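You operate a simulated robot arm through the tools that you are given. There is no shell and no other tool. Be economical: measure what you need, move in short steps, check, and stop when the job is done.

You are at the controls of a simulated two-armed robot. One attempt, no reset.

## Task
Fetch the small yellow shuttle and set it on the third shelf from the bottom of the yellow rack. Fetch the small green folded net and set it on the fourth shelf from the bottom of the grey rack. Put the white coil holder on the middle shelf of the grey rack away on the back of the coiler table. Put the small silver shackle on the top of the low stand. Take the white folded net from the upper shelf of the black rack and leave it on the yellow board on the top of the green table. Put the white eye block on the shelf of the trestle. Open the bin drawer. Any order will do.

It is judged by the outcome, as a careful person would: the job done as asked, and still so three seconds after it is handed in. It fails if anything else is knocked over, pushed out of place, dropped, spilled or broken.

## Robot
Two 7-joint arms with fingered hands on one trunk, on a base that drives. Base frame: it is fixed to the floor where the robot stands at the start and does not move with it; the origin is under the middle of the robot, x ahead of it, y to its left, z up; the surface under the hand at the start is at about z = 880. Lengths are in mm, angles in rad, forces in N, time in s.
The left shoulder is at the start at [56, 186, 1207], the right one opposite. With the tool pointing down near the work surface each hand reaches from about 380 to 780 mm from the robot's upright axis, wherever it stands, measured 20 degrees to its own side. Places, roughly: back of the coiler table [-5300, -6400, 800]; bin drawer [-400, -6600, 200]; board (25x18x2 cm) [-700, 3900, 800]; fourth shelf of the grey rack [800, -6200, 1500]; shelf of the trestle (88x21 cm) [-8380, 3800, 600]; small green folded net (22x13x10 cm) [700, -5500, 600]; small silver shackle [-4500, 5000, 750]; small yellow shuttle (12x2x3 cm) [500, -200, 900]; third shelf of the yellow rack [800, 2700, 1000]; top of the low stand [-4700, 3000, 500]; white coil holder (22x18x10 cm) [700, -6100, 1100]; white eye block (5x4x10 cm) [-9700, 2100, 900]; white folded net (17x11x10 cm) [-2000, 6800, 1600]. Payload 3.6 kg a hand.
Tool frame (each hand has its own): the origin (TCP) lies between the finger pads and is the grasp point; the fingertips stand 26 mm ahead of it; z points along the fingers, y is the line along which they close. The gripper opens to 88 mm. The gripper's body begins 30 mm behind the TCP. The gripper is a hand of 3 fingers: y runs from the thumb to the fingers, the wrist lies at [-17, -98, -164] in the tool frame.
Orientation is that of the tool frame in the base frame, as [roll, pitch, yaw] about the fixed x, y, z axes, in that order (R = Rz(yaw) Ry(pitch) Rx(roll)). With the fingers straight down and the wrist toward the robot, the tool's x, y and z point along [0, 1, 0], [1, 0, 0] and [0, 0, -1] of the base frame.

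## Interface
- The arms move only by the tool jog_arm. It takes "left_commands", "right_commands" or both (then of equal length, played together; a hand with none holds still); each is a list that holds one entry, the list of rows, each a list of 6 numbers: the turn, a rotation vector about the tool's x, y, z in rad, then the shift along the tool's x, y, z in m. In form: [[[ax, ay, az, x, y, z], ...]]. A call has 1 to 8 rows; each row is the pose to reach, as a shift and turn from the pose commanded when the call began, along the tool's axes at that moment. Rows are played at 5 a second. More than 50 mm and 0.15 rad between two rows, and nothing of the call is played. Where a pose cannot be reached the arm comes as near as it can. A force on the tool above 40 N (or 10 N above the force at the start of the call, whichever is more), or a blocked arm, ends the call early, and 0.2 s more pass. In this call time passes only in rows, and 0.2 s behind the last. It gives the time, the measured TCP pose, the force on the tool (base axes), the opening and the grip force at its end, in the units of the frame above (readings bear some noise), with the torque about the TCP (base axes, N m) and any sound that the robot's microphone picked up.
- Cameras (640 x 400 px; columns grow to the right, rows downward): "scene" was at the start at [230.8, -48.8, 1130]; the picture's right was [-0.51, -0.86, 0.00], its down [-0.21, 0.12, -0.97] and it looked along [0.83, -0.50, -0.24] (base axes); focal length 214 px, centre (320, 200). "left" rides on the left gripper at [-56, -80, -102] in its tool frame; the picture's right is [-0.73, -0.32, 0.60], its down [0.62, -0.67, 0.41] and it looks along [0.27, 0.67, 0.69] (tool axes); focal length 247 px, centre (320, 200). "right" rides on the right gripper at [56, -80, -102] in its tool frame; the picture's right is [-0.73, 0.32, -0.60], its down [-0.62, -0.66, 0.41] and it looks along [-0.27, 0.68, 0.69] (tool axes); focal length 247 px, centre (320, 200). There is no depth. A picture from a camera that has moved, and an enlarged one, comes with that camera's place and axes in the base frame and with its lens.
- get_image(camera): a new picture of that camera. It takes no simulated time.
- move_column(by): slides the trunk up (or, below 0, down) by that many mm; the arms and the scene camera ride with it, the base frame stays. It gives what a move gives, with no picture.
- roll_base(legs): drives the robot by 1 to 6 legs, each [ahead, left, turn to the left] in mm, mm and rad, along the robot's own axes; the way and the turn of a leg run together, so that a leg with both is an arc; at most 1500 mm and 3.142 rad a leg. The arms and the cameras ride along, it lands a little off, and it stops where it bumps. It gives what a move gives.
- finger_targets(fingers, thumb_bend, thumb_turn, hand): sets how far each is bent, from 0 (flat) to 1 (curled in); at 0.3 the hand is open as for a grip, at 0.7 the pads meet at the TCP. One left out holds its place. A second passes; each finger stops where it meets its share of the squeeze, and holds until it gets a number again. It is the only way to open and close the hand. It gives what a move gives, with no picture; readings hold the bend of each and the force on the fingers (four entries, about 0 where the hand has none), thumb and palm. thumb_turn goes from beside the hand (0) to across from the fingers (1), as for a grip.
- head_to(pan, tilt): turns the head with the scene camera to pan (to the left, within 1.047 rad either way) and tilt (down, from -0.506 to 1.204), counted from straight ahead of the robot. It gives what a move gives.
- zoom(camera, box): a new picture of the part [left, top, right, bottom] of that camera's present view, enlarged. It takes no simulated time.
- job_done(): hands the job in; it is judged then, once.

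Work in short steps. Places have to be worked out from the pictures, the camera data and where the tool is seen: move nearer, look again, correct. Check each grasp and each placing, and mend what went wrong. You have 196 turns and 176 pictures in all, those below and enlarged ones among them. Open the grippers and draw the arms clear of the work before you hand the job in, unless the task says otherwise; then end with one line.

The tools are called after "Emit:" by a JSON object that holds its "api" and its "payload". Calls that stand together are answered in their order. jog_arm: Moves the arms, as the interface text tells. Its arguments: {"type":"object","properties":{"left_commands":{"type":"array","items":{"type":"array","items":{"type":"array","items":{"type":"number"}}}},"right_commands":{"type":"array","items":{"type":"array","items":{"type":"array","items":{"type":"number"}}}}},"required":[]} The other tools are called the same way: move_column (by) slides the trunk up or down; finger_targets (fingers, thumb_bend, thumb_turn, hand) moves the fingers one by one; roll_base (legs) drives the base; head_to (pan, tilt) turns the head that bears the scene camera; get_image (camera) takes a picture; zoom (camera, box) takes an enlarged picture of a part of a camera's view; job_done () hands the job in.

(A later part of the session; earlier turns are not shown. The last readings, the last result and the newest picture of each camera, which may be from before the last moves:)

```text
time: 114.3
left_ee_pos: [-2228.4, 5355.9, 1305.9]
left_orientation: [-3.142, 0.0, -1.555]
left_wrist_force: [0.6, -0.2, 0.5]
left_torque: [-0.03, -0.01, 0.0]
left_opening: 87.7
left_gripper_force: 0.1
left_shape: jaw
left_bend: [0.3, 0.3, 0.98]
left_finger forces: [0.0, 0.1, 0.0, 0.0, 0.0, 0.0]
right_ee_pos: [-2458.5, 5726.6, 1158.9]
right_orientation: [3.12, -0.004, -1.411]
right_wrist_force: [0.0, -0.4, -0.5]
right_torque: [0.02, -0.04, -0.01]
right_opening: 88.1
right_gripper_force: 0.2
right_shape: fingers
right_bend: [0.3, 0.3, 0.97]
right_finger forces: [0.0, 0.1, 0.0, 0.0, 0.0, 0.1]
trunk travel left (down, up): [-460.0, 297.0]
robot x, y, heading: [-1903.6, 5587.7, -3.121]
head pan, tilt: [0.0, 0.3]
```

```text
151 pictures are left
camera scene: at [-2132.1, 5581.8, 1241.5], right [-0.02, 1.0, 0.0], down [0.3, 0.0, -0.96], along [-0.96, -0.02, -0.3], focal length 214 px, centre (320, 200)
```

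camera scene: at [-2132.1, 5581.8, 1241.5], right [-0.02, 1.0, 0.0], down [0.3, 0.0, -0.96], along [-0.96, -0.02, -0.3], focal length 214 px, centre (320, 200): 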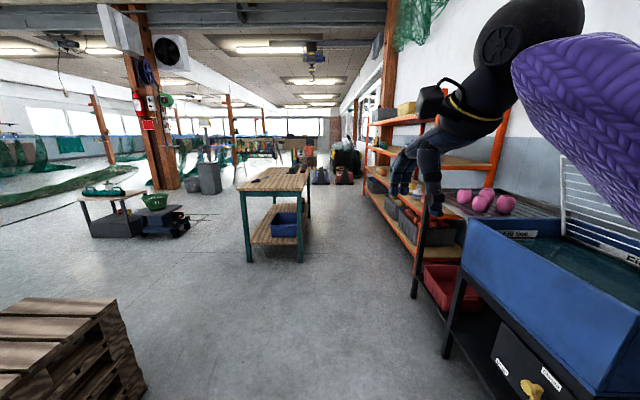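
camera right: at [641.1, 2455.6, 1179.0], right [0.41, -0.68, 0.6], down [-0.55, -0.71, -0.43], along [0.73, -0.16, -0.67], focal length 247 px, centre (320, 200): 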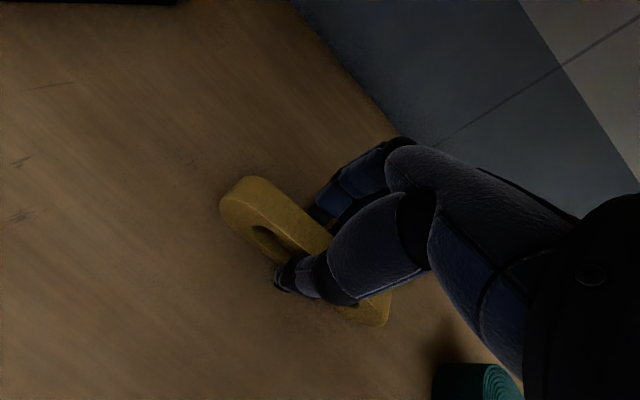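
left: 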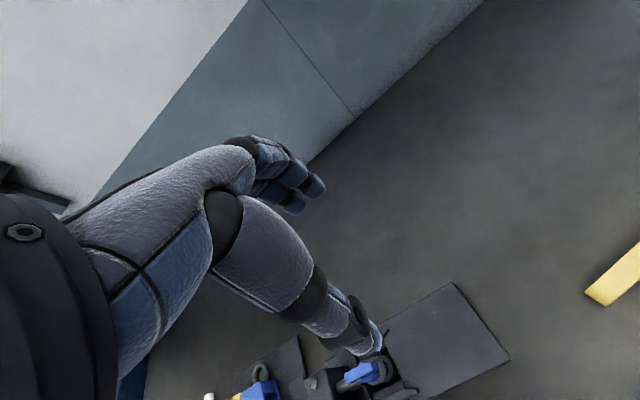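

The way to the shackle table is clear; its near end is at x≈-4065, y 4790–5310. I'll zoom on its top and on the low stand.

Emit:
{"api": "zoom", "payload": {"camera": "scene", "box": [225, 150, 325, 212]}}

Emit:
{"api": "zoom", "payload": {"camera": "scene", "box": [60, 160, 220, 260]}}

```text
6.40 times, centred on (275, 181) of scene
camera zoom: at [-2132.1, 5581.8, 1241.5], right [-0.02, 1.0, 0.0], down [0.3, 0.0, -0.96], along [-0.96, -0.02, -0.3], focal length 1373 px, centre (608, 322)
```

zoom: 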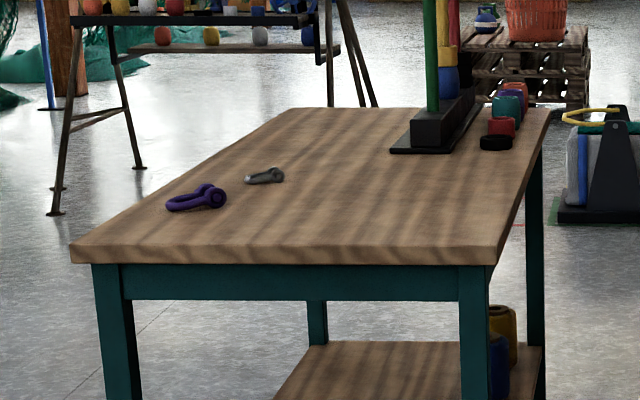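

```text
4.00 times, centred on (140, 210) of scene
camera zoom: at [-2132.1, 5581.8, 1241.5], right [-0.02, 1.0, 0.0], down [0.3, 0.0, -0.96], along [-0.96, -0.02, -0.3], focal length 858 px, centre (1040, 160)
```

zoom: 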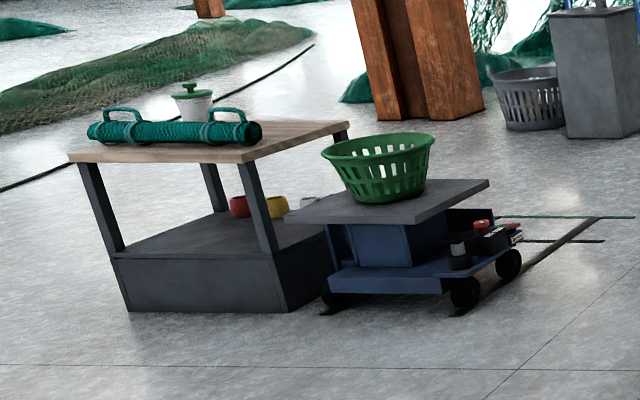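

The silver shackle is at about [-4545,4917], near the table's south edge. I'll drive round to the south side of that table and face it.

Emit:
{"api": "roll_base", "payload": {"legs": [[1450, 0, 0], [0, 1200, 0], [0, 0, -1.58], [0, 930, 0]]}}

Emit:
{"api": "head_to", "payload": {"pan": 0.2, "tilt": 0.7}}

Emit:
{"api": "get_image", "payload": {"camera": "scene"}}

```text
time: 135.5
left_ee_pos: [-4510.6, 4739.3, 1306.1]
left_orientation: [-3.142, -0.001, 3.121]
left_wrist_force: [0.5, 1.0, 0.0]
left_torque: [0.01, -0.01, -0.02]
left_opening: 87.7
left_gripper_force: 0.0
left_shape: jaw
left_bend: [0.3, 0.3, 0.98]
left_finger forces: [0.0, 0.0, 0.0, 0.0, 0.0, 0.1]
right_ee_pos: [-4133.6, 4954.4, 1158.2]
right_orientation: [3.121, -0.001, -3.018]
right_wrist_force: [0.2, -0.7, -0.1]
right_torque: [0.0, 0.0, 0.02]
right_opening: 88.3
right_gripper_force: 0.0
right_shape: fingers
right_bend: [0.3, 0.3, 0.97]
right_finger forces: [0.1, 0.0, 0.1, 0.0, 0.1, 0.0]
trunk travel left (down, up): [-460.0, 297.0]
robot x, y, heading: [-4290.6, 4400.9, 1.553]
head pan, tilt: [0.0, 0.3]
```

```text
time: 136.4
left_ee_pos: [-4511.0, 4739.2, 1305.7]
left_orientation: [3.141, 0.001, 3.12]
left_wrist_force: [-0.5, 0.2, 0.4]
left_torque: [-0.02, 0.0, -0.03]
left_opening: 87.9
left_gripper_force: 0.0
left_shape: jaw
left_bend: [0.3, 0.3, 0.98]
left_finger forces: [0.0, 0.1, 0.1, 0.0, 0.0, 0.0]
right_ee_pos: [-4131.4, 4953.7, 1160.0]
right_orientation: [3.121, -0.002, -3.017]
right_wrist_force: [-0.3, 1.6, 0.0]
right_torque: [0.03, 0.0, 0.05]
right_opening: 88.0
right_gripper_force: 0.0
right_shape: fingers
right_bend: [0.3, 0.3, 0.97]
right_finger forces: [0.0, 0.0, 0.0, 0.1, 0.0, 0.0]
trunk travel left (down, up): [-460.0, 297.0]
robot x, y, heading: [-4291.0, 4403.4, 1.554]
head pan, tilt: [0.201, 0.7]
```

```text
148 pictures are left
camera scene: at [-4304.8, 4623.3, 1205.4], right [0.98, 0.18, 0.0], down [0.11, -0.63, -0.77], along [-0.14, 0.75, -0.64], focal length 214 px, centre (320, 200)
```

scene: 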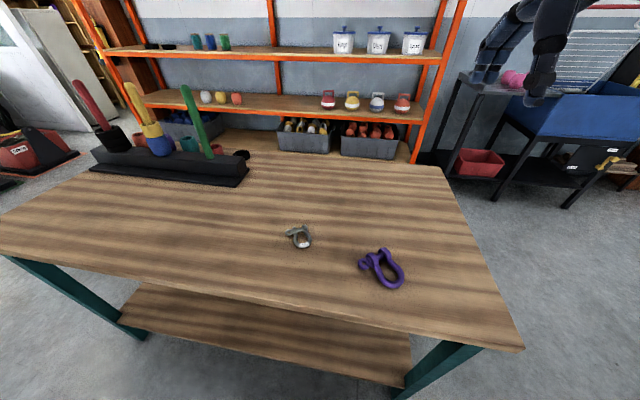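

Combining both views, the shackle is near [-4428,4972] with the table top ≈770. I'll lower the trunk 200 mm and bring the left hand over it, with a zoom for its shape.

Emit:
{"api": "zoom", "payload": {"camera": "scene", "box": [260, 205, 420, 305]}}

Emit:
{"api": "move_column", "payload": {"by": -200}}

Emit:
{"api": "jog_arm", "payload": {"left_commands": [[[0, 0, 0, -0.02, 0.04, 0.015], [0, 0, 0, -0.04, 0.08, 0.03], [0, 0, 0, -0.06, 0.12, 0.045], [0, 0, 0, -0.08, 0.16, 0.06], [0, 0, 0, -0.085, 0.2, 0.08], [0, 0, 0, -0.085, 0.233, 0.1]]]}}

Emit:
{"api": "get_image", "payload": {"camera": "left"}}

Emit:
{"api": "get_image", "payload": {"camera": "scene"}}

```text
4.00 times, centred on (340, 255) of scene
camera zoom: at [-4304.8, 4623.3, 1205.4], right [0.98, 0.18, 0.0], down [0.11, -0.63, -0.77], along [-0.14, 0.75, -0.64], focal length 858 px, centre (240, -20)
```

zoom: 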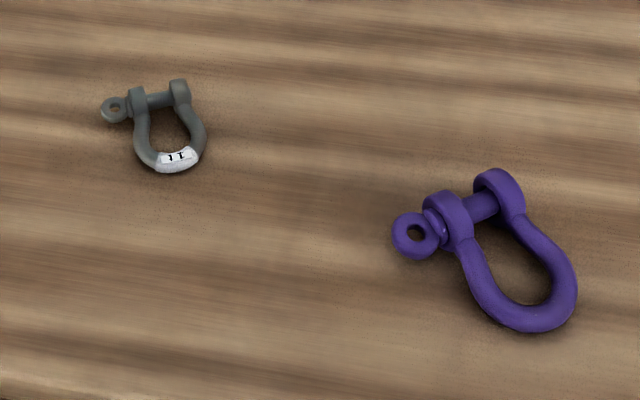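

```text
time: 138.6
left_ee_pos: [-4510.1, 4773.3, 1076.2]
left_orientation: [-3.045, 0.001, 3.123]
left_wrist_force: [-0.2, -0.2, -0.2]
left_torque: [-0.03, 0.01, -0.01]
left_opening: 87.7
left_gripper_force: 0.1
left_shape: jaw
left_bend: [0.3, 0.3, 0.98]
left_finger forces: [0.0, 0.0, 0.0, 0.0, 0.1, 0.0]
right_ee_pos: [-4131.1, 4954.6, 960.2]
right_orientation: [3.118, -0.004, -3.018]
right_wrist_force: [0.1, -0.1, 0.1]
right_torque: [0.04, 0.01, 0.02]
right_opening: 88.1
right_gripper_force: 0.1
right_shape: fingers
right_bend: [0.3, 0.3, 0.97]
right_finger forces: [0.1, 0.0, 0.0, 0.0, 0.0, 0.0]
trunk travel left (down, up): [-260.0, 497.0]
robot x, y, heading: [-4292.0, 4399.2, 1.545]
head pan, tilt: [0.201, 0.7]
```

```text
time: 139.9
left_ee_pos: [-4421.0, 4995.0, 953.8]
left_orientation: [-3.044, -0.001, 3.121]
left_wrist_force: [1.0, -0.1, -0.2]
left_torque: [0.02, 0.03, 0.01]
left_opening: 87.8
left_gripper_force: 0.1
left_shape: jaw
left_bend: [0.3, 0.3, 0.98]
left_finger forces: [0.1, 0.1, 0.1, 0.0, 0.1, 0.0]
right_ee_pos: [-4130.7, 4954.7, 958.9]
right_orientation: [3.121, -0.003, -3.018]
right_wrist_force: [0.3, 0.1, 0.4]
right_torque: [0.01, -0.02, 0.0]
right_opening: 88.0
right_gripper_force: 0.1
right_shape: fingers
right_bend: [0.3, 0.3, 0.97]
right_finger forces: [0.0, 0.1, 0.0, 0.1, 0.0, 0.1]
trunk travel left (down, up): [-260.0, 497.0]
robot x, y, heading: [-4291.9, 4406.7, 1.55]
head pan, tilt: [0.201, 0.7]
```

```text
146 pictures are left
camera left: at [-4367.3, 4924.7, 1063.0], right [0.73, -0.39, -0.57], down [-0.64, -0.69, -0.34], along [-0.26, 0.61, -0.75], focal length 247 px, centre (320, 200)
```

left: 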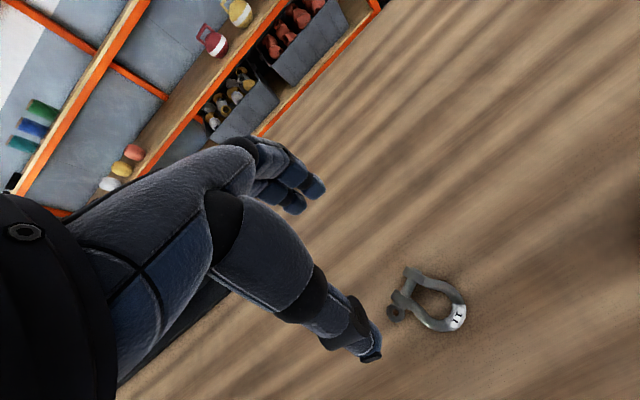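

```text
145 pictures are left
camera scene: at [-4304.1, 4649.6, 990.9], right [0.98, 0.18, 0.0], down [0.11, -0.63, -0.76], along [-0.14, 0.75, -0.64], focal length 214 px, centre (320, 200)
```

scene: 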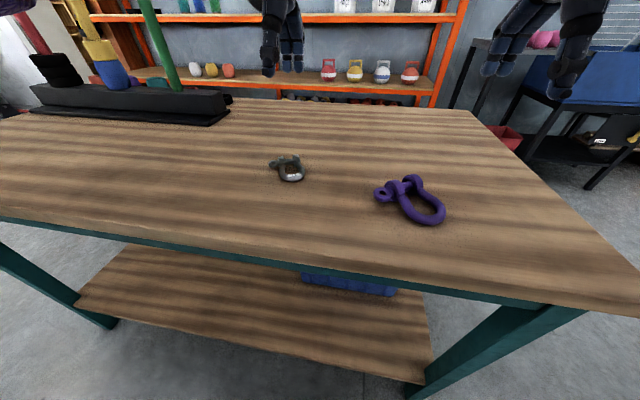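

Both cameras put the shackle at [-4417,4960], z≈785, its long axis about 29° off the y axis. I'll straighten the left hand, turn it 0.53 rad to align with it and lower to about 75 mm above.

Emit:
{"api": "jog_arm", "payload": {"left_commands": [[[-0.02, 0, -0.11, -0.001, -0.006, 0.02], [-0.04, 0, -0.22, -0.002, -0.012, 0.04], [-0.06, 0, -0.33, -0.003, -0.018, 0.06], [-0.08, 0, -0.44, -0.004, -0.024, 0.08], [-0.097, 0, -0.53, -0.004, -0.026, 0.097]]]}}

Emit:
{"api": "get_image", "payload": {"camera": "left"}}

Emit:
{"api": "zoom", "payload": {"camera": "scene", "box": [220, 100, 380, 200]}}

```text
time: 141.2
left_ee_pos: [-4417.3, 4958.5, 858.3]
left_orientation: [3.133, -0.025, -2.632]
left_wrist_force: [0.4, 0.6, -0.1]
left_torque: [-0.01, 0.0, 0.01]
left_opening: 87.9
left_gripper_force: 0.0
left_shape: jaw
left_bend: [0.3, 0.3, 0.98]
left_finger forces: [0.0, 0.0, 0.0, 0.1, 0.0, 0.1]
right_ee_pos: [-4131.8, 4954.0, 959.4]
right_orientation: [3.121, -0.004, -3.018]
right_wrist_force: [0.1, 0.1, 0.0]
right_torque: [0.06, 0.02, 0.01]
right_opening: 88.0
right_gripper_force: 0.0
right_shape: fingers
right_bend: [0.3, 0.3, 0.97]
right_finger forces: [0.0, 0.0, 0.1, 0.1, 0.0, 0.1]
trunk travel left (down, up): [-260.0, 497.0]
robot x, y, heading: [-4291.8, 4402.2, 1.555]
head pan, tilt: [0.201, 0.7]
```

```text
144 pictures are left
camera left: at [-4327.7, 4916.7, 959.5], right [0.78, 0.08, -0.62], down [-0.23, -0.89, -0.4], along [-0.58, 0.46, -0.67], focal length 247 px, centre (320, 200)
```

left: 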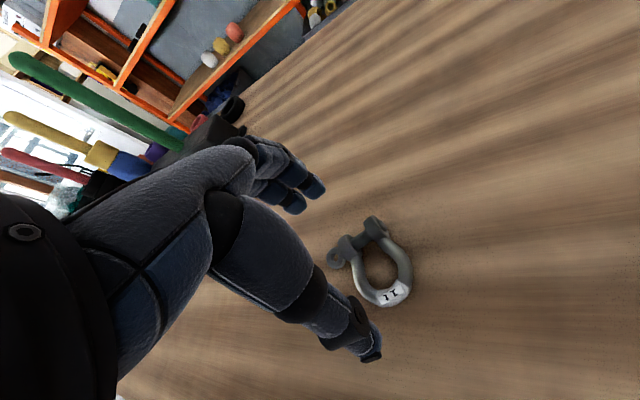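

```text
4.00 times, centred on (300, 150) of scene
camera zoom: at [-4304.1, 4649.3, 991.0], right [0.98, 0.18, 0.0], down [0.11, -0.63, -0.76], along [-0.14, 0.75, -0.64], focal length 858 px, centre (400, 400)
```

zoom: 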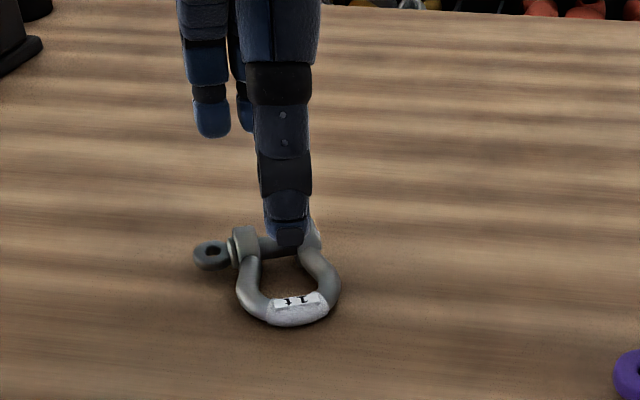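

Refined centre is [-4415,4965] and the hand is aligned with the shackle. I'll descend to about TCP z 805.

Emit:
{"api": "jog_arm", "payload": {"left_commands": [[[0, 0, 0, -0.004, 0.004, 0.02], [0, 0, 0, -0.004, 0.004, 0.04], [0, 0, 0, -0.004, 0.004, 0.05], [0, 0, 0, -0.004, 0.004, 0.053]]]}}

Emit:
{"api": "get_image", "payload": {"camera": "left"}}

Emit:
{"api": "zoom", "payload": {"camera": "scene", "box": [220, 100, 380, 200]}}

```text
time: 142.2
left_ee_pos: [-4418.5, 4964.0, 806.2]
left_orientation: [3.134, -0.022, -2.63]
left_wrist_force: [1.1, -0.4, 0.5]
left_torque: [0.02, 0.03, 0.0]
left_opening: 88.1
left_gripper_force: 0.1
left_shape: jaw
left_bend: [0.3, 0.3, 0.98]
left_finger forces: [0.1, 0.0, 0.1, 0.1, 0.0, 0.0]
right_ee_pos: [-4130.6, 4954.3, 958.7]
right_orientation: [3.12, -0.004, -3.018]
right_wrist_force: [-0.8, -0.8, 0.1]
right_torque: [0.01, -0.01, 0.0]
right_opening: 88.1
right_gripper_force: 0.0
right_shape: fingers
right_bend: [0.3, 0.3, 0.97]
right_finger forces: [0.0, 0.0, 0.0, 0.1, 0.0, 0.0]
trunk travel left (down, up): [-260.0, 497.0]
robot x, y, heading: [-4292.9, 4399.5, 1.553]
head pan, tilt: [0.201, 0.7]
```

```text
142 pictures are left
camera left: at [-4327.6, 4922.1, 907.1], right [0.78, 0.08, -0.62], down [-0.23, -0.89, -0.4], along [-0.58, 0.46, -0.67], focal length 247 px, centre (320, 200)
```

left: 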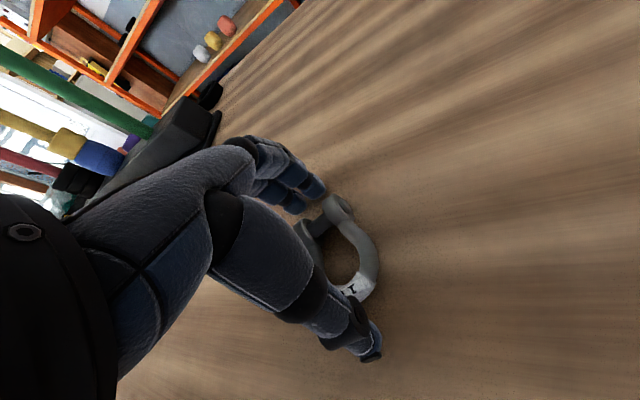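

```text
4.00 times, centred on (300, 150) of scene
camera zoom: at [-4304.2, 4649.3, 991.0], right [0.98, 0.18, 0.0], down [0.11, -0.63, -0.76], along [-0.14, 0.75, -0.64], focal length 858 px, centre (400, 400)
```

zoom: 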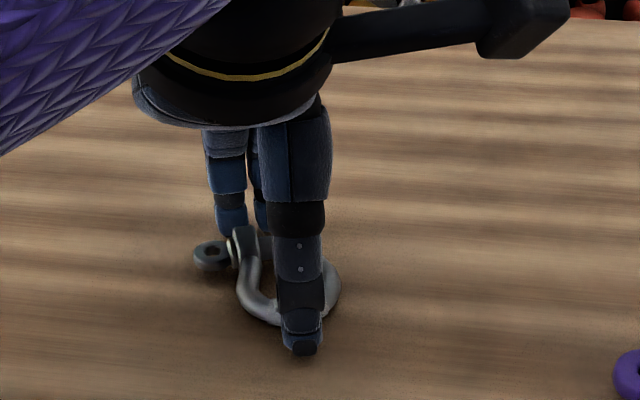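

The shackle sits between thumb and fingers. I'll close the left hand and check.

Emit:
{"api": "finger_targets", "payload": {"hand": "left", "fingers": 0.75, "thumb_bend": 0.75}}

Emit:
{"api": "zoom", "payload": {"camera": "scene", "box": [220, 100, 380, 200]}}

```text
time: 143.2
left_ee_pos: [-4418.2, 4964.2, 808.7]
left_orientation: [3.131, -0.024, -2.632]
left_wrist_force: [-1.0, 5.5, 10.9]
left_torque: [0.54, 0.09, 0.07]
left_opening: 56.8
left_gripper_force: 24.6
left_shape: fingers
left_bend: [0.52, 0.42, 0.96]
left_finger forces: [23.8, 7.5, 0.0, 0.0, 17.6, 0.0]
right_ee_pos: [-4131.7, 4953.5, 959.7]
right_orientation: [3.117, -0.003, -3.018]
right_wrist_force: [-0.7, 0.4, -0.1]
right_torque: [-0.01, -0.01, 0.02]
right_opening: 88.2
right_gripper_force: 0.1
right_shape: fingers
right_bend: [0.3, 0.3, 0.97]
right_finger forces: [0.1, 0.0, 0.1, 0.0, 0.0, 0.1]
trunk travel left (down, up): [-260.0, 497.0]
robot x, y, heading: [-4293.5, 4400.9, 1.55]
head pan, tilt: [0.201, 0.7]
```

```text
4.00 times, centred on (300, 150) of scene
camera zoom: at [-4304.1, 4648.9, 991.2], right [0.98, 0.18, 0.0], down [0.11, -0.63, -0.77], along [-0.14, 0.75, -0.64], focal length 858 px, centre (400, 400)
```

zoom: 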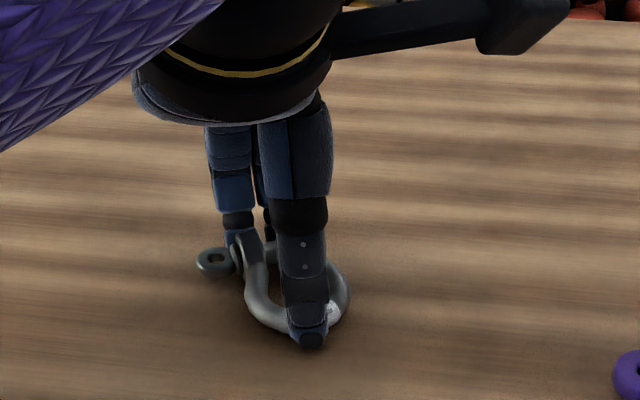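

It's gripped (≈25 N, opening 57 mm). I'll lift 100 mm and check.

Emit:
{"api": "jog_arm", "payload": {"left_commands": [[[0, 0, 0, 0, 0, -0.01], [0, 0, 0, 0, 0, -0.03], [0, 0, 0, 0, 0, -0.06], [0, 0, 0, 0, 0, -0.1]]]}}

Emit:
{"api": "get_image", "payload": {"camera": "left"}}

Emit:
{"api": "zoom", "payload": {"camera": "scene", "box": [220, 60, 380, 160]}}

```text
time: 144.2
left_ee_pos: [-4414.1, 4964.3, 906.7]
left_orientation: [3.136, -0.026, -2.631]
left_wrist_force: [0.1, -0.6, -1.7]
left_torque: [0.0, 0.0, -0.03]
left_opening: 56.3
left_gripper_force: 18.7
left_shape: fingers
left_bend: [0.53, 0.41, 0.96]
left_finger forces: [12.1, 7.8, 0.1, 0.1, 18.4, 0.0]
right_ee_pos: [-4131.0, 4954.0, 958.9]
right_orientation: [3.118, -0.003, -3.019]
right_wrist_force: [-0.6, -0.3, -0.5]
right_torque: [-0.01, 0.02, -0.01]
right_opening: 88.0
right_gripper_force: 0.1
right_shape: fingers
right_bend: [0.3, 0.3, 0.97]
right_finger forces: [0.0, 0.0, 0.0, 0.0, 0.0, 0.0]
trunk travel left (down, up): [-260.0, 497.0]
robot x, y, heading: [-4291.7, 4400.7, 1.552]
head pan, tilt: [0.201, 0.7]
```

```text
139 pictures are left
camera left: at [-4323.8, 4921.9, 1007.2], right [0.78, 0.08, -0.62], down [-0.23, -0.89, -0.4], along [-0.58, 0.46, -0.67], focal length 247 px, centre (320, 200)
```

left: 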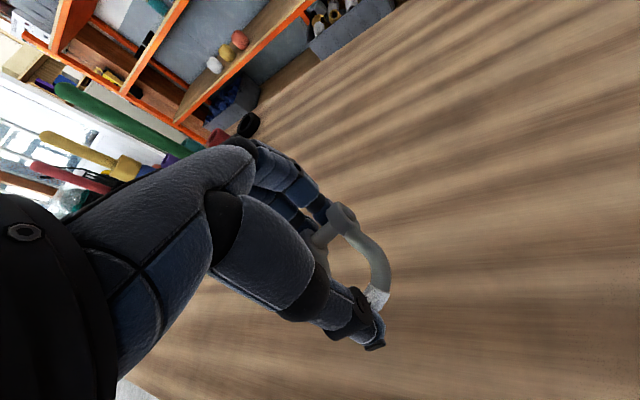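

```text
4.00 times, centred on (300, 110) of scene
camera zoom: at [-4303.3, 4649.0, 991.1], right [0.98, 0.18, 0.0], down [0.11, -0.63, -0.77], along [-0.14, 0.75, -0.64], focal length 858 px, centre (400, 560)
```

zoom: 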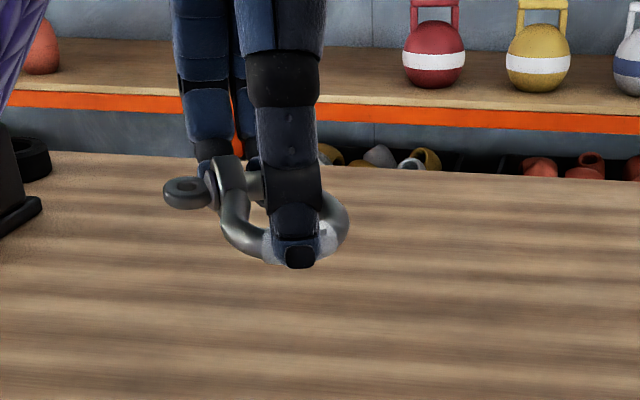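

The shackle is secure. The low stand's top spans about x -4880…-4470, y 2690…3220 with a net roll along its east edge; I'll drive to its east side facing west and look.

Emit:
{"api": "roll_base", "payload": {"legs": [[-300, 0, 0], [0, -160, 0], [0, 0, 1.59], [0, 850, 0]]}}

Emit:
{"api": "head_to", "payload": {"pan": 0.1, "tilt": 0.7}}

Emit:
{"api": "get_image", "payload": {"camera": "scene"}}

```text
time: 155.2
left_ee_pos: [-4703.6, 3119.2, 907.2]
left_orientation: [3.133, -0.024, -1.044]
left_wrist_force: [-0.1, 0.6, -1.5]
left_torque: [-0.03, -0.01, 0.02]
left_opening: 56.1
left_gripper_force: 18.3
left_shape: fingers
left_bend: [0.54, 0.41, 0.96]
left_finger forces: [11.6, 7.5, 0.0, 0.0, 18.1, 0.0]
right_ee_pos: [-4698.5, 3401.9, 958.1]
right_orientation: [3.12, -0.004, -1.428]
right_wrist_force: [-0.1, 0.0, 0.4]
right_torque: [-0.04, 0.0, 0.0]
right_opening: 88.2
right_gripper_force: 0.0
right_shape: fingers
right_bend: [0.3, 0.3, 0.97]
right_finger forces: [0.1, 0.0, 0.0, 0.0, 0.0, 0.0]
trunk travel left (down, up): [-260.0, 497.0]
robot x, y, heading: [-4145.5, 3250.3, 3.138]
head pan, tilt: [0.201, 0.7]
```

```text
time: 155.8
left_ee_pos: [-4703.7, 3118.0, 906.9]
left_orientation: [3.132, -0.022, -1.042]
left_wrist_force: [0.3, 0.5, -2.4]
left_torque: [-0.04, 0.04, 0.03]
left_opening: 56.0
left_gripper_force: 18.6
left_shape: fingers
left_bend: [0.54, 0.41, 0.96]
left_finger forces: [11.6, 7.5, 0.1, 0.1, 17.9, 0.0]
right_ee_pos: [-4698.6, 3400.2, 957.2]
right_orientation: [3.121, -0.003, -1.427]
right_wrist_force: [1.1, -0.1, -0.1]
right_torque: [0.0, -0.01, 0.02]
right_opening: 87.9
right_gripper_force: 0.1
right_shape: fingers
right_bend: [0.3, 0.3, 0.97]
right_finger forces: [0.0, 0.0, 0.0, 0.0, 0.0, 0.0]
trunk travel left (down, up): [-260.0, 497.0]
robot x, y, heading: [-4144.1, 3251.7, 3.138]
head pan, tilt: [0.099, 0.7]
```

```text
137 pictures are left
camera scene: at [-4393.0, 3242.1, 991.0], right [-0.1, 1.0, 0.0], down [0.64, 0.06, -0.76], along [-0.76, -0.07, -0.64], focal length 214 px, centre (320, 200)
```

scene: 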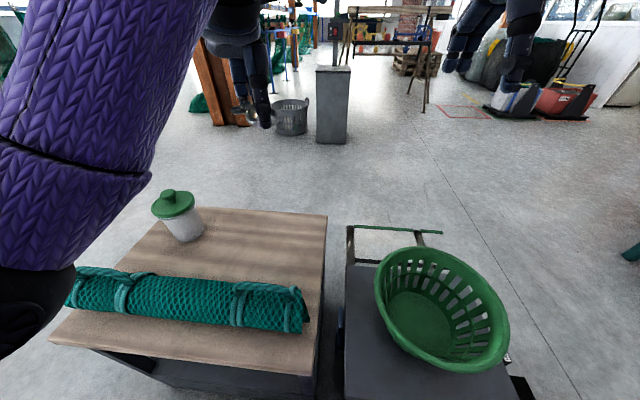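

The stand's free area is the back right: I'll aim at [-4775,3060]. I'll extend the left hand over it, raise the right hand away from the basket, then lower the trunk 130 mm.

Emit:
{"api": "jog_arm", "payload": {"left_commands": [[[0, 0, 0, 0.004, 0.023, 0], [0, 0, 0, 0.007, 0.046, 0], [0, 0, 0, 0.01, 0.069, 0], [0, 0, 0, 0.014, 0.091, 0]]], "right_commands": [[[0, 0, 0, 0, 0, -0.04], [0, 0, 0, 0, 0, -0.08], [0, 0, 0, 0, 0, -0.12], [0, 0, 0, 0, 0, -0.16]]]}}

Emit:
{"api": "move_column", "payload": {"by": -130}}

Emit:
{"api": "get_image", "payload": {"camera": "scene"}}

Emit:
{"api": "get_image", "payload": {"camera": "left"}}

```text
time: 156.8
left_ee_pos: [-4775.4, 3060.6, 908.0]
left_orientation: [3.131, -0.024, -1.047]
left_wrist_force: [-0.2, -0.6, -1.7]
left_torque: [-0.01, 0.02, 0.06]
left_opening: 56.2
left_gripper_force: 18.6
left_shape: fingers
left_bend: [0.54, 0.41, 0.96]
left_finger forces: [11.8, 7.4, 0.1, 0.1, 17.8, 0.0]
right_ee_pos: [-4694.7, 3402.6, 1120.7]
right_orientation: [3.119, -0.002, -1.429]
right_wrist_force: [0.0, 0.3, 0.2]
right_torque: [0.02, 0.03, 0.01]
right_opening: 87.8
right_gripper_force: 0.1
right_shape: fingers
right_bend: [0.3, 0.3, 0.97]
right_finger forces: [0.0, 0.0, 0.0, 0.0, 0.0, 0.0]
trunk travel left (down, up): [-260.0, 497.0]
robot x, y, heading: [-4139.5, 3249.1, 3.14]
head pan, tilt: [0.099, 0.7]
```

```text
time: 158.4
left_ee_pos: [-4776.1, 3060.2, 777.6]
left_orientation: [3.131, -0.025, -1.044]
left_wrist_force: [-0.5, 0.2, -1.4]
left_torque: [0.01, 0.01, -0.02]
left_opening: 56.1
left_gripper_force: 18.6
left_shape: fingers
left_bend: [0.54, 0.41, 0.96]
left_finger forces: [11.7, 7.5, 0.0, 0.1, 18.0, 0.0]
right_ee_pos: [-4695.7, 3402.1, 989.4]
right_orientation: [3.118, -0.003, -1.427]
right_wrist_force: [1.0, -0.4, -0.9]
right_torque: [-0.01, 0.01, 0.02]
right_opening: 87.9
right_gripper_force: 0.0
right_shape: fingers
right_bend: [0.3, 0.3, 0.97]
right_finger forces: [0.0, 0.1, 0.0, 0.1, 0.0, 0.0]
trunk travel left (down, up): [-130.0, 627.0]
robot x, y, heading: [-4146.1, 3249.9, 3.142]
head pan, tilt: [0.099, 0.7]
```

```text
136 pictures are left
camera scene: at [-4418.7, 3242.2, 848.6], right [-0.1, 1.0, 0.0], down [0.64, 0.06, -0.76], along [-0.76, -0.07, -0.64], focal length 214 px, centre (320, 200)
```

scene: 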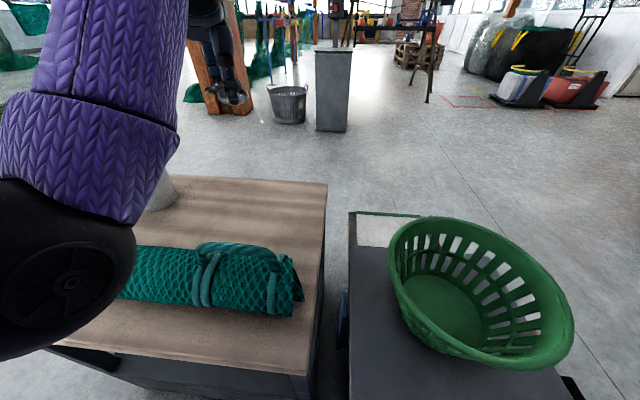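

```text
135 pictures are left
camera left: at [-4735.4, 3152.6, 878.9], right [-0.09, 0.78, -0.62], down [0.89, -0.21, -0.4], along [-0.45, -0.59, -0.67], focal length 247 px, centre (320, 200)
```

left: 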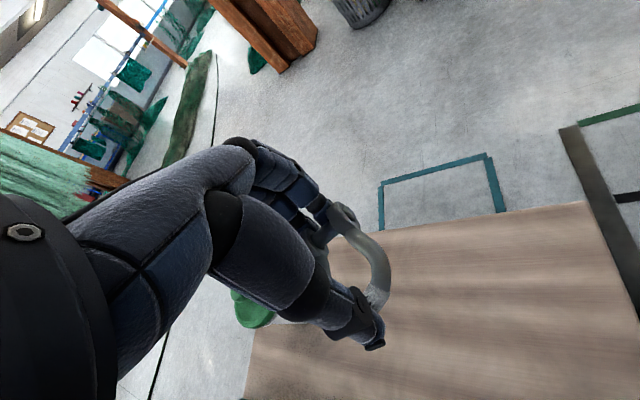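

The stand top computes to z≈530. The left elbow is low near the net roll, so I'll raise the trunk 110 mm again and reach down with the arm instead.

Emit:
{"api": "move_column", "payload": {"by": 110}}

Emit:
{"api": "jog_arm", "payload": {"left_commands": [[[0, 0, 0, 0, 0, 0.04], [0, 0, 0, 0, 0, 0.08], [0, 0, 0, 0, 0, 0.12], [0, 0, 0, 0, 0, 0.16], [0, 0, 0, 0, 0, 0.2], [0, 0, 0, 0, 0, 0.24]]]}}

Emit:
{"api": "get_image", "payload": {"camera": "scene"}}

Emit:
{"api": "get_image", "payload": {"camera": "left"}}

```text
time: 159.8
left_ee_pos: [-4776.2, 3061.0, 887.0]
left_orientation: [3.135, -0.023, -1.045]
left_wrist_force: [-0.3, -0.4, -1.4]
left_torque: [0.0, 0.0, 0.01]
left_opening: 55.8
left_gripper_force: 18.8
left_shape: fingers
left_bend: [0.54, 0.41, 0.96]
left_finger forces: [11.9, 7.4, 0.0, 0.0, 18.0, 0.0]
right_ee_pos: [-4697.1, 3402.5, 1097.9]
right_orientation: [3.121, -0.004, -1.428]
right_wrist_force: [-0.7, -0.7, 0.2]
right_torque: [-0.01, 0.01, -0.02]
right_opening: 88.1
right_gripper_force: 0.0
right_shape: fingers
right_bend: [0.3, 0.3, 0.97]
right_finger forces: [0.0, 0.0, 0.0, 0.0, 0.0, 0.0]
trunk travel left (down, up): [-240.0, 517.0]
robot x, y, heading: [-4145.7, 3251.3, 3.139]
head pan, tilt: [0.099, 0.7]
```

```text
time: 161.2
left_ee_pos: [-4773.2, 3056.6, 645.5]
left_orientation: [3.134, -0.024, -1.043]
left_wrist_force: [0.1, -1.1, -0.9]
left_torque: [-0.01, 0.01, -0.03]
left_opening: 56.0
left_gripper_force: 18.6
left_shape: fingers
left_bend: [0.54, 0.41, 0.96]
left_finger forces: [11.8, 7.3, 0.0, 0.0, 17.8, 0.0]
right_ee_pos: [-4696.3, 3402.4, 1098.9]
right_orientation: [3.121, -0.003, -1.427]
right_wrist_force: [-0.7, -0.3, 0.3]
right_torque: [0.0, -0.03, -0.02]
right_opening: 88.0
right_gripper_force: 0.1
right_shape: fingers
right_bend: [0.3, 0.3, 0.97]
right_finger forces: [0.0, 0.0, 0.0, 0.1, 0.0, 0.1]
trunk travel left (down, up): [-240.0, 517.0]
robot x, y, heading: [-4144.9, 3250.0, 3.14]
head pan, tilt: [0.099, 0.7]
```

```text
134 pictures are left
camera scene: at [-4396.9, 3242.0, 969.0], right [-0.1, 1.0, 0.0], down [0.64, 0.06, -0.76], along [-0.76, -0.07, -0.64], focal length 214 px, centre (320, 200)
```

scene: 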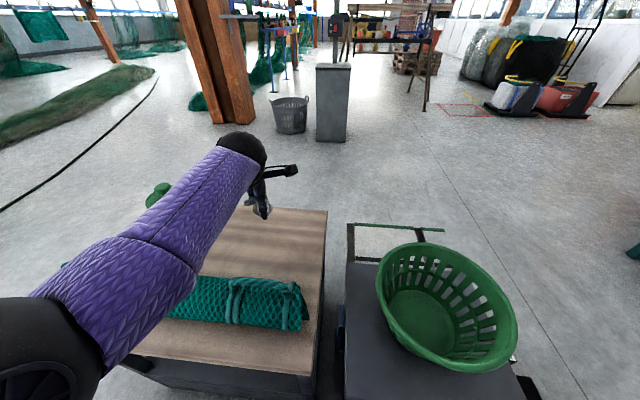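

```text
133 pictures are left
camera left: at [-4733.8, 3148.0, 746.2], right [-0.09, 0.78, -0.62], down [0.89, -0.21, -0.4], along [-0.45, -0.59, -0.68], focal length 247 px, centre (320, 200)
```

left: 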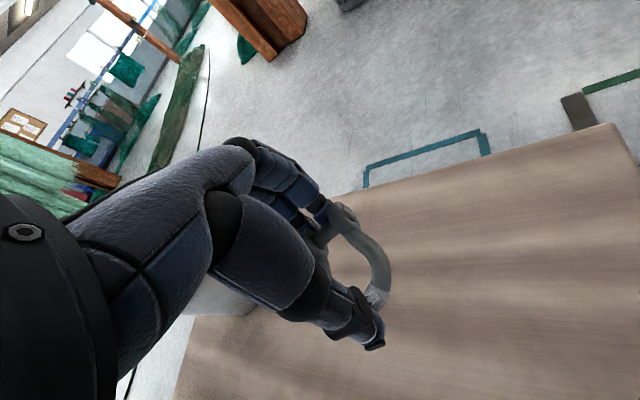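

Clear of the roll and jar. I'll descend slowly toward contact around TCP z 560.

Emit:
{"api": "jog_arm", "payload": {"left_commands": [[[0, 0, 0, 0, 0, 0.03], [0, 0, 0, 0, 0, 0.055], [0, 0, 0, 0, 0, 0.07], [0, 0, 0, 0, 0, 0.076], [0, 0, 0, 0, 0, 0.082], [0, 0, 0, 0, 0, 0.088]]]}}

Emit:
{"api": "get_image", "payload": {"camera": "left"}}

Emit:
{"api": "zoom", "payload": {"camera": "scene", "box": [180, 150, 340, 250]}}

```text
time: 162.6
left_ee_pos: [-4773.0, 3053.9, 560.1]
left_orientation: [3.132, -0.025, -1.043]
left_wrist_force: [0.8, 0.1, -2.7]
left_torque: [-0.01, 0.01, 0.01]
left_opening: 55.6
left_gripper_force: 18.6
left_shape: fingers
left_bend: [0.54, 0.41, 0.96]
left_finger forces: [11.6, 7.1, 0.0, 0.0, 17.6, 0.0]
right_ee_pos: [-4694.9, 3403.0, 1098.7]
right_orientation: [3.121, -0.005, -1.428]
right_wrist_force: [0.1, 1.1, 0.1]
right_torque: [-0.04, 0.01, 0.01]
right_opening: 88.1
right_gripper_force: 0.1
right_shape: fingers
right_bend: [0.3, 0.3, 0.97]
right_finger forces: [0.0, 0.0, 0.0, 0.0, 0.1, 0.0]
trunk travel left (down, up): [-240.0, 517.0]
robot x, y, heading: [-4148.3, 3251.8, 3.141]
head pan, tilt: [0.099, 0.7]
```

```text
132 pictures are left
camera left: at [-4734.1, 3144.8, 659.9], right [-0.09, 0.78, -0.62], down [0.89, -0.22, -0.4], along [-0.45, -0.59, -0.68], focal length 247 px, centre (320, 200)
```

left: 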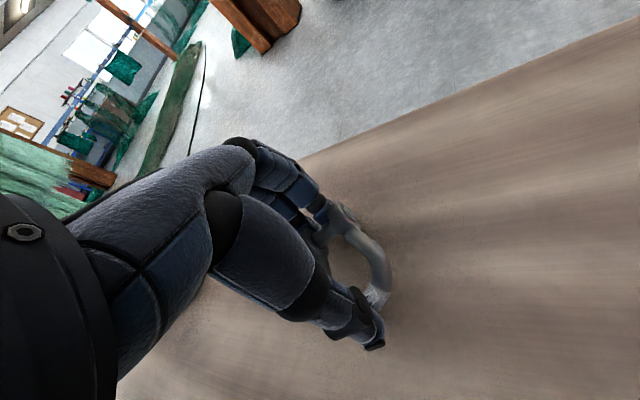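

```text
4.00 times, centred on (260, 200) of scene
camera zoom: at [-4396.8, 3242.1, 969.1], right [-0.1, 1.0, 0.0], down [0.64, 0.06, -0.76], along [-0.76, -0.07, -0.64], focal length 858 px, centre (560, 200)
```

zoom: 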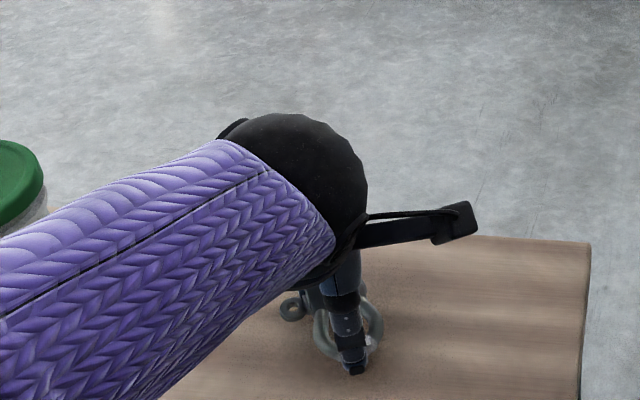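

Near the surface but not yet touching. I'll creep down a few more millimetres until contact is felt.

Emit:
{"api": "jog_arm", "payload": {"left_commands": [[[0, 0, 0, 0, 0, 0.006], [0, 0, 0, 0, 0, 0.011], [0, 0, 0, 0, 0, 0.016], [0, 0, 0, 0, 0, 0.021], [0, 0, 0, 0, 0, 0.026], [0, 0, 0, 0, 0, 0.03]]]}}

Emit:
{"api": "get_image", "payload": {"camera": "left"}}

```text
time: 163.9
left_ee_pos: [-4783.0, 3049.2, 546.9]
left_orientation: [3.111, -0.011, -1.044]
left_wrist_force: [5.1, -0.2, 20.6]
left_torque: [0.31, -0.39, -0.08]
left_opening: 56.1
left_gripper_force: 26.0
left_shape: fingers
left_bend: [0.57, 0.38, 0.96]
left_finger forces: [18.9, 9.5, 0.1, 0.0, 23.6, 0.0]
left hand out of reach, approached as far as the arm can: row 5, 6
right_ee_pos: [-4695.1, 3402.2, 1098.8]
right_orientation: [3.119, -0.004, -1.428]
right_wrist_force: [0.3, -0.4, 0.6]
right_torque: [0.0, -0.03, 0.0]
right_opening: 88.2
right_gripper_force: 0.0
right_shape: fingers
right_bend: [0.3, 0.3, 0.97]
right_finger forces: [0.1, 0.0, 0.0, 0.1, 0.0, 0.0]
trunk travel left (down, up): [-240.0, 517.0]
robot x, y, heading: [-4147.2, 3251.8, 3.136]
head pan, tilt: [0.099, 0.7]
stopped in row 6 (left hand): the force on the tool passed its limit at 42 N (the readings are from after the stop); the commanded pose is now the measured one
```

```text
130 pictures are left
camera left: at [-4739.8, 3141.8, 645.5], right [-0.11, 0.78, -0.62], down [0.88, -0.22, -0.43], along [-0.47, -0.59, -0.66], focal length 247 px, centre (320, 200)
```

left: 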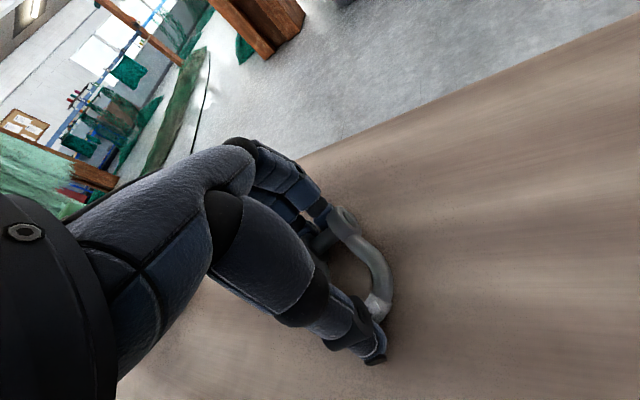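

Firm contact with the stand. I'll open the hand and raise it straight up.

Emit:
{"api": "finger_targets", "payload": {"hand": "left", "fingers": 0.3, "thumb_bend": 0.3}}

Emit:
{"api": "jog_arm", "payload": {"left_commands": [[[0, 0, 0, 0, 0, -0.04], [0, 0, 0, 0, 0, -0.08], [0, 0, 0, 0, 0, -0.12], [0, 0, 0, 0, 0, -0.16], [0, 0, 0, 0, 0, -0.2], [0, 0, 0, 0, 0, -0.24], [0, 0, 0, 0, -0.03, -0.27], [0, 0, 0, 0, -0.07, -0.29]]]}}

Emit:
{"api": "get_image", "payload": {"camera": "scene"}}

```text
time: 164.9
left_ee_pos: [-4779.3, 3050.6, 543.7]
left_orientation: [3.114, -0.014, -1.045]
left_wrist_force: [0.2, 2.8, 11.1]
left_torque: [0.04, 0.21, -0.1]
left_opening: 90.2
left_gripper_force: 5.1
left_shape: fingers
left_bend: [0.3, 0.28, 0.97]
left_finger forces: [6.9, 0.0, 0.1, 0.0, 3.9, 0.1]
right_ee_pos: [-4694.4, 3402.7, 1097.9]
right_orientation: [3.118, -0.003, -1.428]
right_wrist_force: [-0.4, -0.6, -0.2]
right_torque: [-0.02, -0.05, 0.03]
right_opening: 88.4
right_gripper_force: 0.1
right_shape: fingers
right_bend: [0.3, 0.3, 0.97]
right_finger forces: [0.1, 0.0, 0.1, 0.0, 0.2, 0.0]
trunk travel left (down, up): [-240.0, 517.0]
robot x, y, heading: [-4146.1, 3250.2, 3.132]
head pan, tilt: [0.099, 0.7]
```

```text
time: 166.8
left_ee_pos: [-4754.3, 3065.6, 910.6]
left_orientation: [2.957, 0.036, -1.013]
left_wrist_force: [-0.5, -0.1, 0.0]
left_torque: [0.02, 0.03, 0.0]
left_opening: 88.2
left_gripper_force: 0.0
left_shape: fingers
left_bend: [0.3, 0.3, 0.97]
left_finger forces: [0.0, 0.0, 0.0, 0.1, 0.0, 0.0]
right_ee_pos: [-4695.7, 3401.6, 1098.4]
right_orientation: [3.121, -0.001, -1.429]
right_wrist_force: [0.2, -0.5, 0.1]
right_torque: [-0.01, -0.04, -0.01]
right_opening: 88.3
right_gripper_force: 0.1
right_shape: fingers
right_bend: [0.3, 0.3, 0.97]
right_finger forces: [0.0, 0.1, 0.0, 0.0, 0.1, 0.1]
trunk travel left (down, up): [-240.0, 517.0]
robot x, y, heading: [-4145.7, 3250.2, 3.139]
head pan, tilt: [0.099, 0.7]
stopped in row 8 (left hand): the arm was blocked; the commanded pose is now the measured one
```

```text
129 pictures are left
camera scene: at [-4397.0, 3241.5, 968.9], right [-0.1, 1.0, 0.0], down [0.64, 0.06, -0.76], along [-0.76, -0.07, -0.64], focal length 214 px, centre (320, 200)
```

scene: 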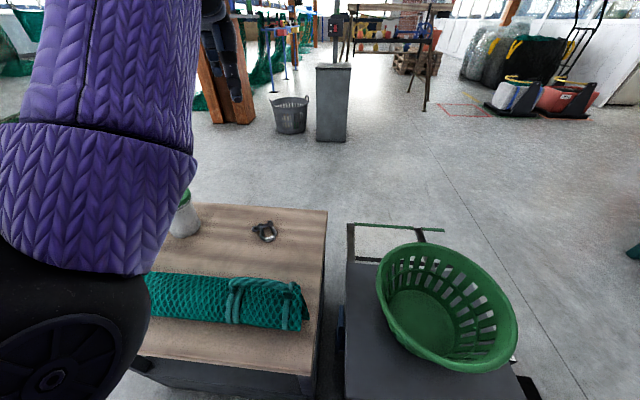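

The shackle is resting on the stand. I'll raise the trunk, straighten the left hand back to a neutral pose, and look further west.

Emit:
{"api": "move_column", "payload": {"by": 150}}

Emit:
{"api": "jog_arm", "payload": {"left_commands": [[[0.03, 0, 0.09, 0.02, -0.015, 0], [0.06, 0, 0.18, 0.04, -0.03, 0], [0.09, 0, 0.27, 0.06, -0.045, 0], [0.12, 0, 0.36, 0.08, -0.06, 0], [0.15, 0, 0.45, 0.105, -0.075, 0], [0.185, 0, 0.555, 0.13, -0.095, 0]]]}}

Emit:
{"api": "head_to", "payload": {"pan": 0.0, "tilt": 0.2}}

Emit:
{"api": "get_image", "payload": {"camera": "scene"}}

```text
time: 168.5
left_ee_pos: [-4754.7, 3049.0, 1058.1]
left_orientation: [2.945, 0.015, -0.994]
left_wrist_force: [-0.3, -0.2, 0.3]
left_torque: [-0.04, 0.02, 0.01]
left_opening: 88.2
left_gripper_force: 0.1
left_shape: fingers
left_bend: [0.3, 0.3, 0.97]
left_finger forces: [0.0, 0.0, 0.0, 0.1, 0.1, 0.0]
right_ee_pos: [-4695.3, 3401.4, 1247.9]
right_orientation: [3.121, -0.004, -1.428]
right_wrist_force: [-1.0, -0.6, 0.5]
right_torque: [0.01, -0.02, 0.03]
right_opening: 88.2
right_gripper_force: 0.0
right_shape: fingers
right_bend: [0.3, 0.3, 0.97]
right_finger forces: [0.0, 0.1, 0.1, 0.0, 0.1, 0.1]
trunk travel left (down, up): [-390.0, 367.0]
robot x, y, heading: [-4145.8, 3252.4, 3.138]
head pan, tilt: [0.099, 0.7]
```

```text
time: 169.5
left_ee_pos: [-4691.4, 3019.7, 1112.0]
left_orientation: [2.933, 0.012, -1.322]
left_wrist_force: [0.7, -0.1, 1.3]
left_torque: [0.01, -0.01, -0.02]
left_opening: 88.4
left_gripper_force: 0.0
left_shape: fingers
left_bend: [0.3, 0.3, 0.97]
left_finger forces: [0.0, 0.1, 0.0, 0.0, 0.1, 0.0]
right_ee_pos: [-4696.0, 3402.8, 1249.2]
right_orientation: [3.121, -0.004, -1.426]
right_wrist_force: [0.1, 0.4, 0.6]
right_torque: [0.02, 0.0, 0.03]
right_opening: 87.9
right_gripper_force: 0.1
right_shape: fingers
right_bend: [0.3, 0.3, 0.97]
right_finger forces: [0.0, 0.0, 0.0, 0.0, 0.1, 0.1]
trunk travel left (down, up): [-390.0, 367.0]
robot x, y, heading: [-4144.1, 3247.5, 3.138]
head pan, tilt: [0.099, 0.7]
stopped in row 4 (left hand): the arm was blocked; the commanded pose is now the measured one
```

```text
time: 170.4
left_ee_pos: [-4691.0, 3020.3, 1111.8]
left_orientation: [2.933, 0.014, -1.323]
left_wrist_force: [0.3, 0.1, -0.7]
left_torque: [-0.03, 0.01, 0.02]
left_opening: 88.3
left_gripper_force: 0.0
left_shape: fingers
left_bend: [0.3, 0.3, 0.97]
left_finger forces: [0.1, 0.0, 0.1, 0.0, 0.1, 0.0]
right_ee_pos: [-4695.0, 3402.4, 1249.3]
right_orientation: [3.121, -0.004, -1.429]
right_wrist_force: [0.5, 0.5, 0.1]
right_torque: [-0.03, 0.0, -0.01]
right_opening: 88.1
right_gripper_force: 0.1
right_shape: fingers
right_bend: [0.3, 0.3, 0.97]
right_finger forces: [0.0, 0.0, 0.0, 0.1, 0.0, 0.1]
trunk travel left (down, up): [-390.0, 367.0]
robot x, y, heading: [-4140.8, 3250.6, 3.141]
head pan, tilt: [0.0, 0.201]
```

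```text
128 pictures are left
camera scene: at [-4382.3, 3250.5, 1176.7], right [0.0, 1.0, 0.0], down [0.2, 0.0, -0.98], along [-0.98, 0.0, -0.2], focal length 214 px, centre (320, 200)
```

scene: 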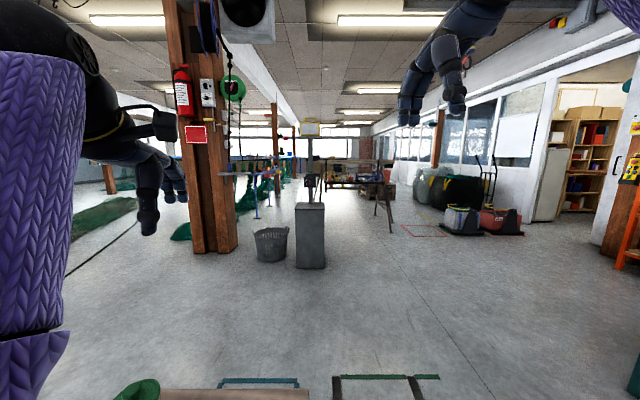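

The left arm hits a joint limit when retracting while tilted. I'll level it by moving forward/down a bit while turning, to bring it back to its earlier good posture.

Emit:
{"api": "jog_arm", "payload": {"left_commands": [[[0.05, 0, 0, 0, 0.02, 0.02], [0.1, 0, 0, 0, 0.04, 0.04], [0.15, 0, 0, 0, 0.06, 0.06], [0.2, 0, 0, 0, 0.06, 0.08], [0.2, 0, 0.1, 0, 0.06, 0.08], [0.2, 0, 0.2, 0, 0.06, 0.08]]]}}

```text
time: 171.8
left_ee_pos: [-4765.3, 3004.7, 1045.5]
left_orientation: [3.135, -0.005, -1.526]
left_wrist_force: [0.2, -0.3, 0.0]
left_torque: [0.01, -0.03, 0.02]
left_opening: 88.4
left_gripper_force: 0.1
left_shape: fingers
left_bend: [0.3, 0.3, 0.97]
left_finger forces: [0.0, 0.1, 0.0, 0.0, 0.0, 0.0]
right_ee_pos: [-4695.3, 3402.6, 1249.7]
right_orientation: [3.122, -0.004, -1.428]
right_wrist_force: [0.5, -0.6, -1.2]
right_torque: [0.0, 0.06, -0.01]
right_opening: 88.1
right_gripper_force: 0.1
right_shape: fingers
right_bend: [0.3, 0.3, 0.97]
right_finger forces: [0.1, 0.0, 0.0, 0.0, 0.0, 0.1]
trunk travel left (down, up): [-390.0, 367.0]
robot x, y, heading: [-4148.6, 3250.6, 3.138]
head pan, tilt: [0.0, 0.201]
```

The left hand is level again. I'll sidestep north past the AGV and drive west to x≈-6250, then look toward the trestle and the eye block.

Emit:
{"api": "roll_base", "payload": {"legs": [[0, -950, 0], [1500, 0, 0], [500, 0, 0]]}}

Emit:
{"api": "get_image", "payload": {"camera": "scene"}}

```text
time: 186.4
left_ee_pos: [-6754.2, 4002.1, 1044.6]
left_orientation: [3.133, -0.005, -1.542]
left_wrist_force: [-0.2, -0.5, -0.7]
left_torque: [-0.02, -0.01, 0.0]
left_opening: 88.7
left_gripper_force: 0.0
left_shape: fingers
left_bend: [0.3, 0.3, 0.97]
left_finger forces: [0.1, 0.0, 0.0, 0.1, 0.0, 0.0]
right_ee_pos: [-6680.2, 4399.0, 1248.4]
right_orientation: [3.12, -0.004, -1.446]
right_wrist_force: [-0.5, -0.4, 0.5]
right_torque: [0.0, -0.01, -0.03]
right_opening: 88.1
right_gripper_force: 0.1
right_shape: fingers
right_bend: [0.3, 0.3, 0.97]
right_finger forces: [0.0, 0.1, 0.0, 0.0, 0.0, 0.1]
trunk travel left (down, up): [-390.0, 367.0]
robot x, y, heading: [-6127.2, 4238.8, 3.118]
head pan, tilt: [0.0, 0.201]
```

```text
127 pictures are left
camera scene: at [-6368.4, 4241.6, 1176.7], right [0.02, 1.0, 0.0], down [0.2, 0.0, -0.98], along [-0.98, 0.02, -0.2], focal length 214 px, centre (320, 200)
```

scene: 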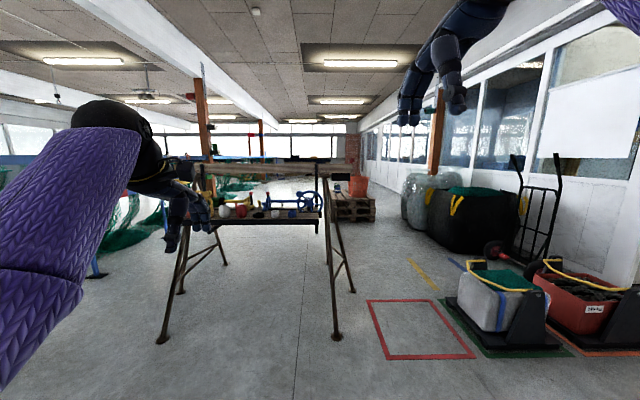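

The trestle is ahead, running along y, with floats on its shelf. I'll zoom in on it.

Emit:
{"api": "zoom", "payload": {"camera": "scene", "box": [150, 140, 390, 290]}}

```text
2.67 times, centred on (270, 215) of scene
camera zoom: at [-6368.4, 4241.6, 1176.7], right [0.02, 1.0, 0.0], down [0.2, 0.0, -0.98], along [-0.98, 0.02, -0.2], focal length 572 px, centre (453, 160)
```

zoom: 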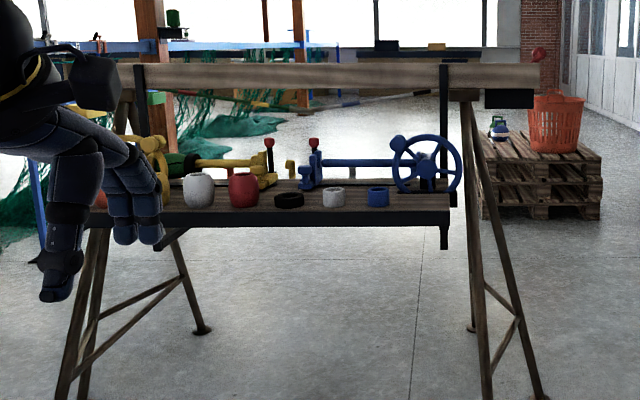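

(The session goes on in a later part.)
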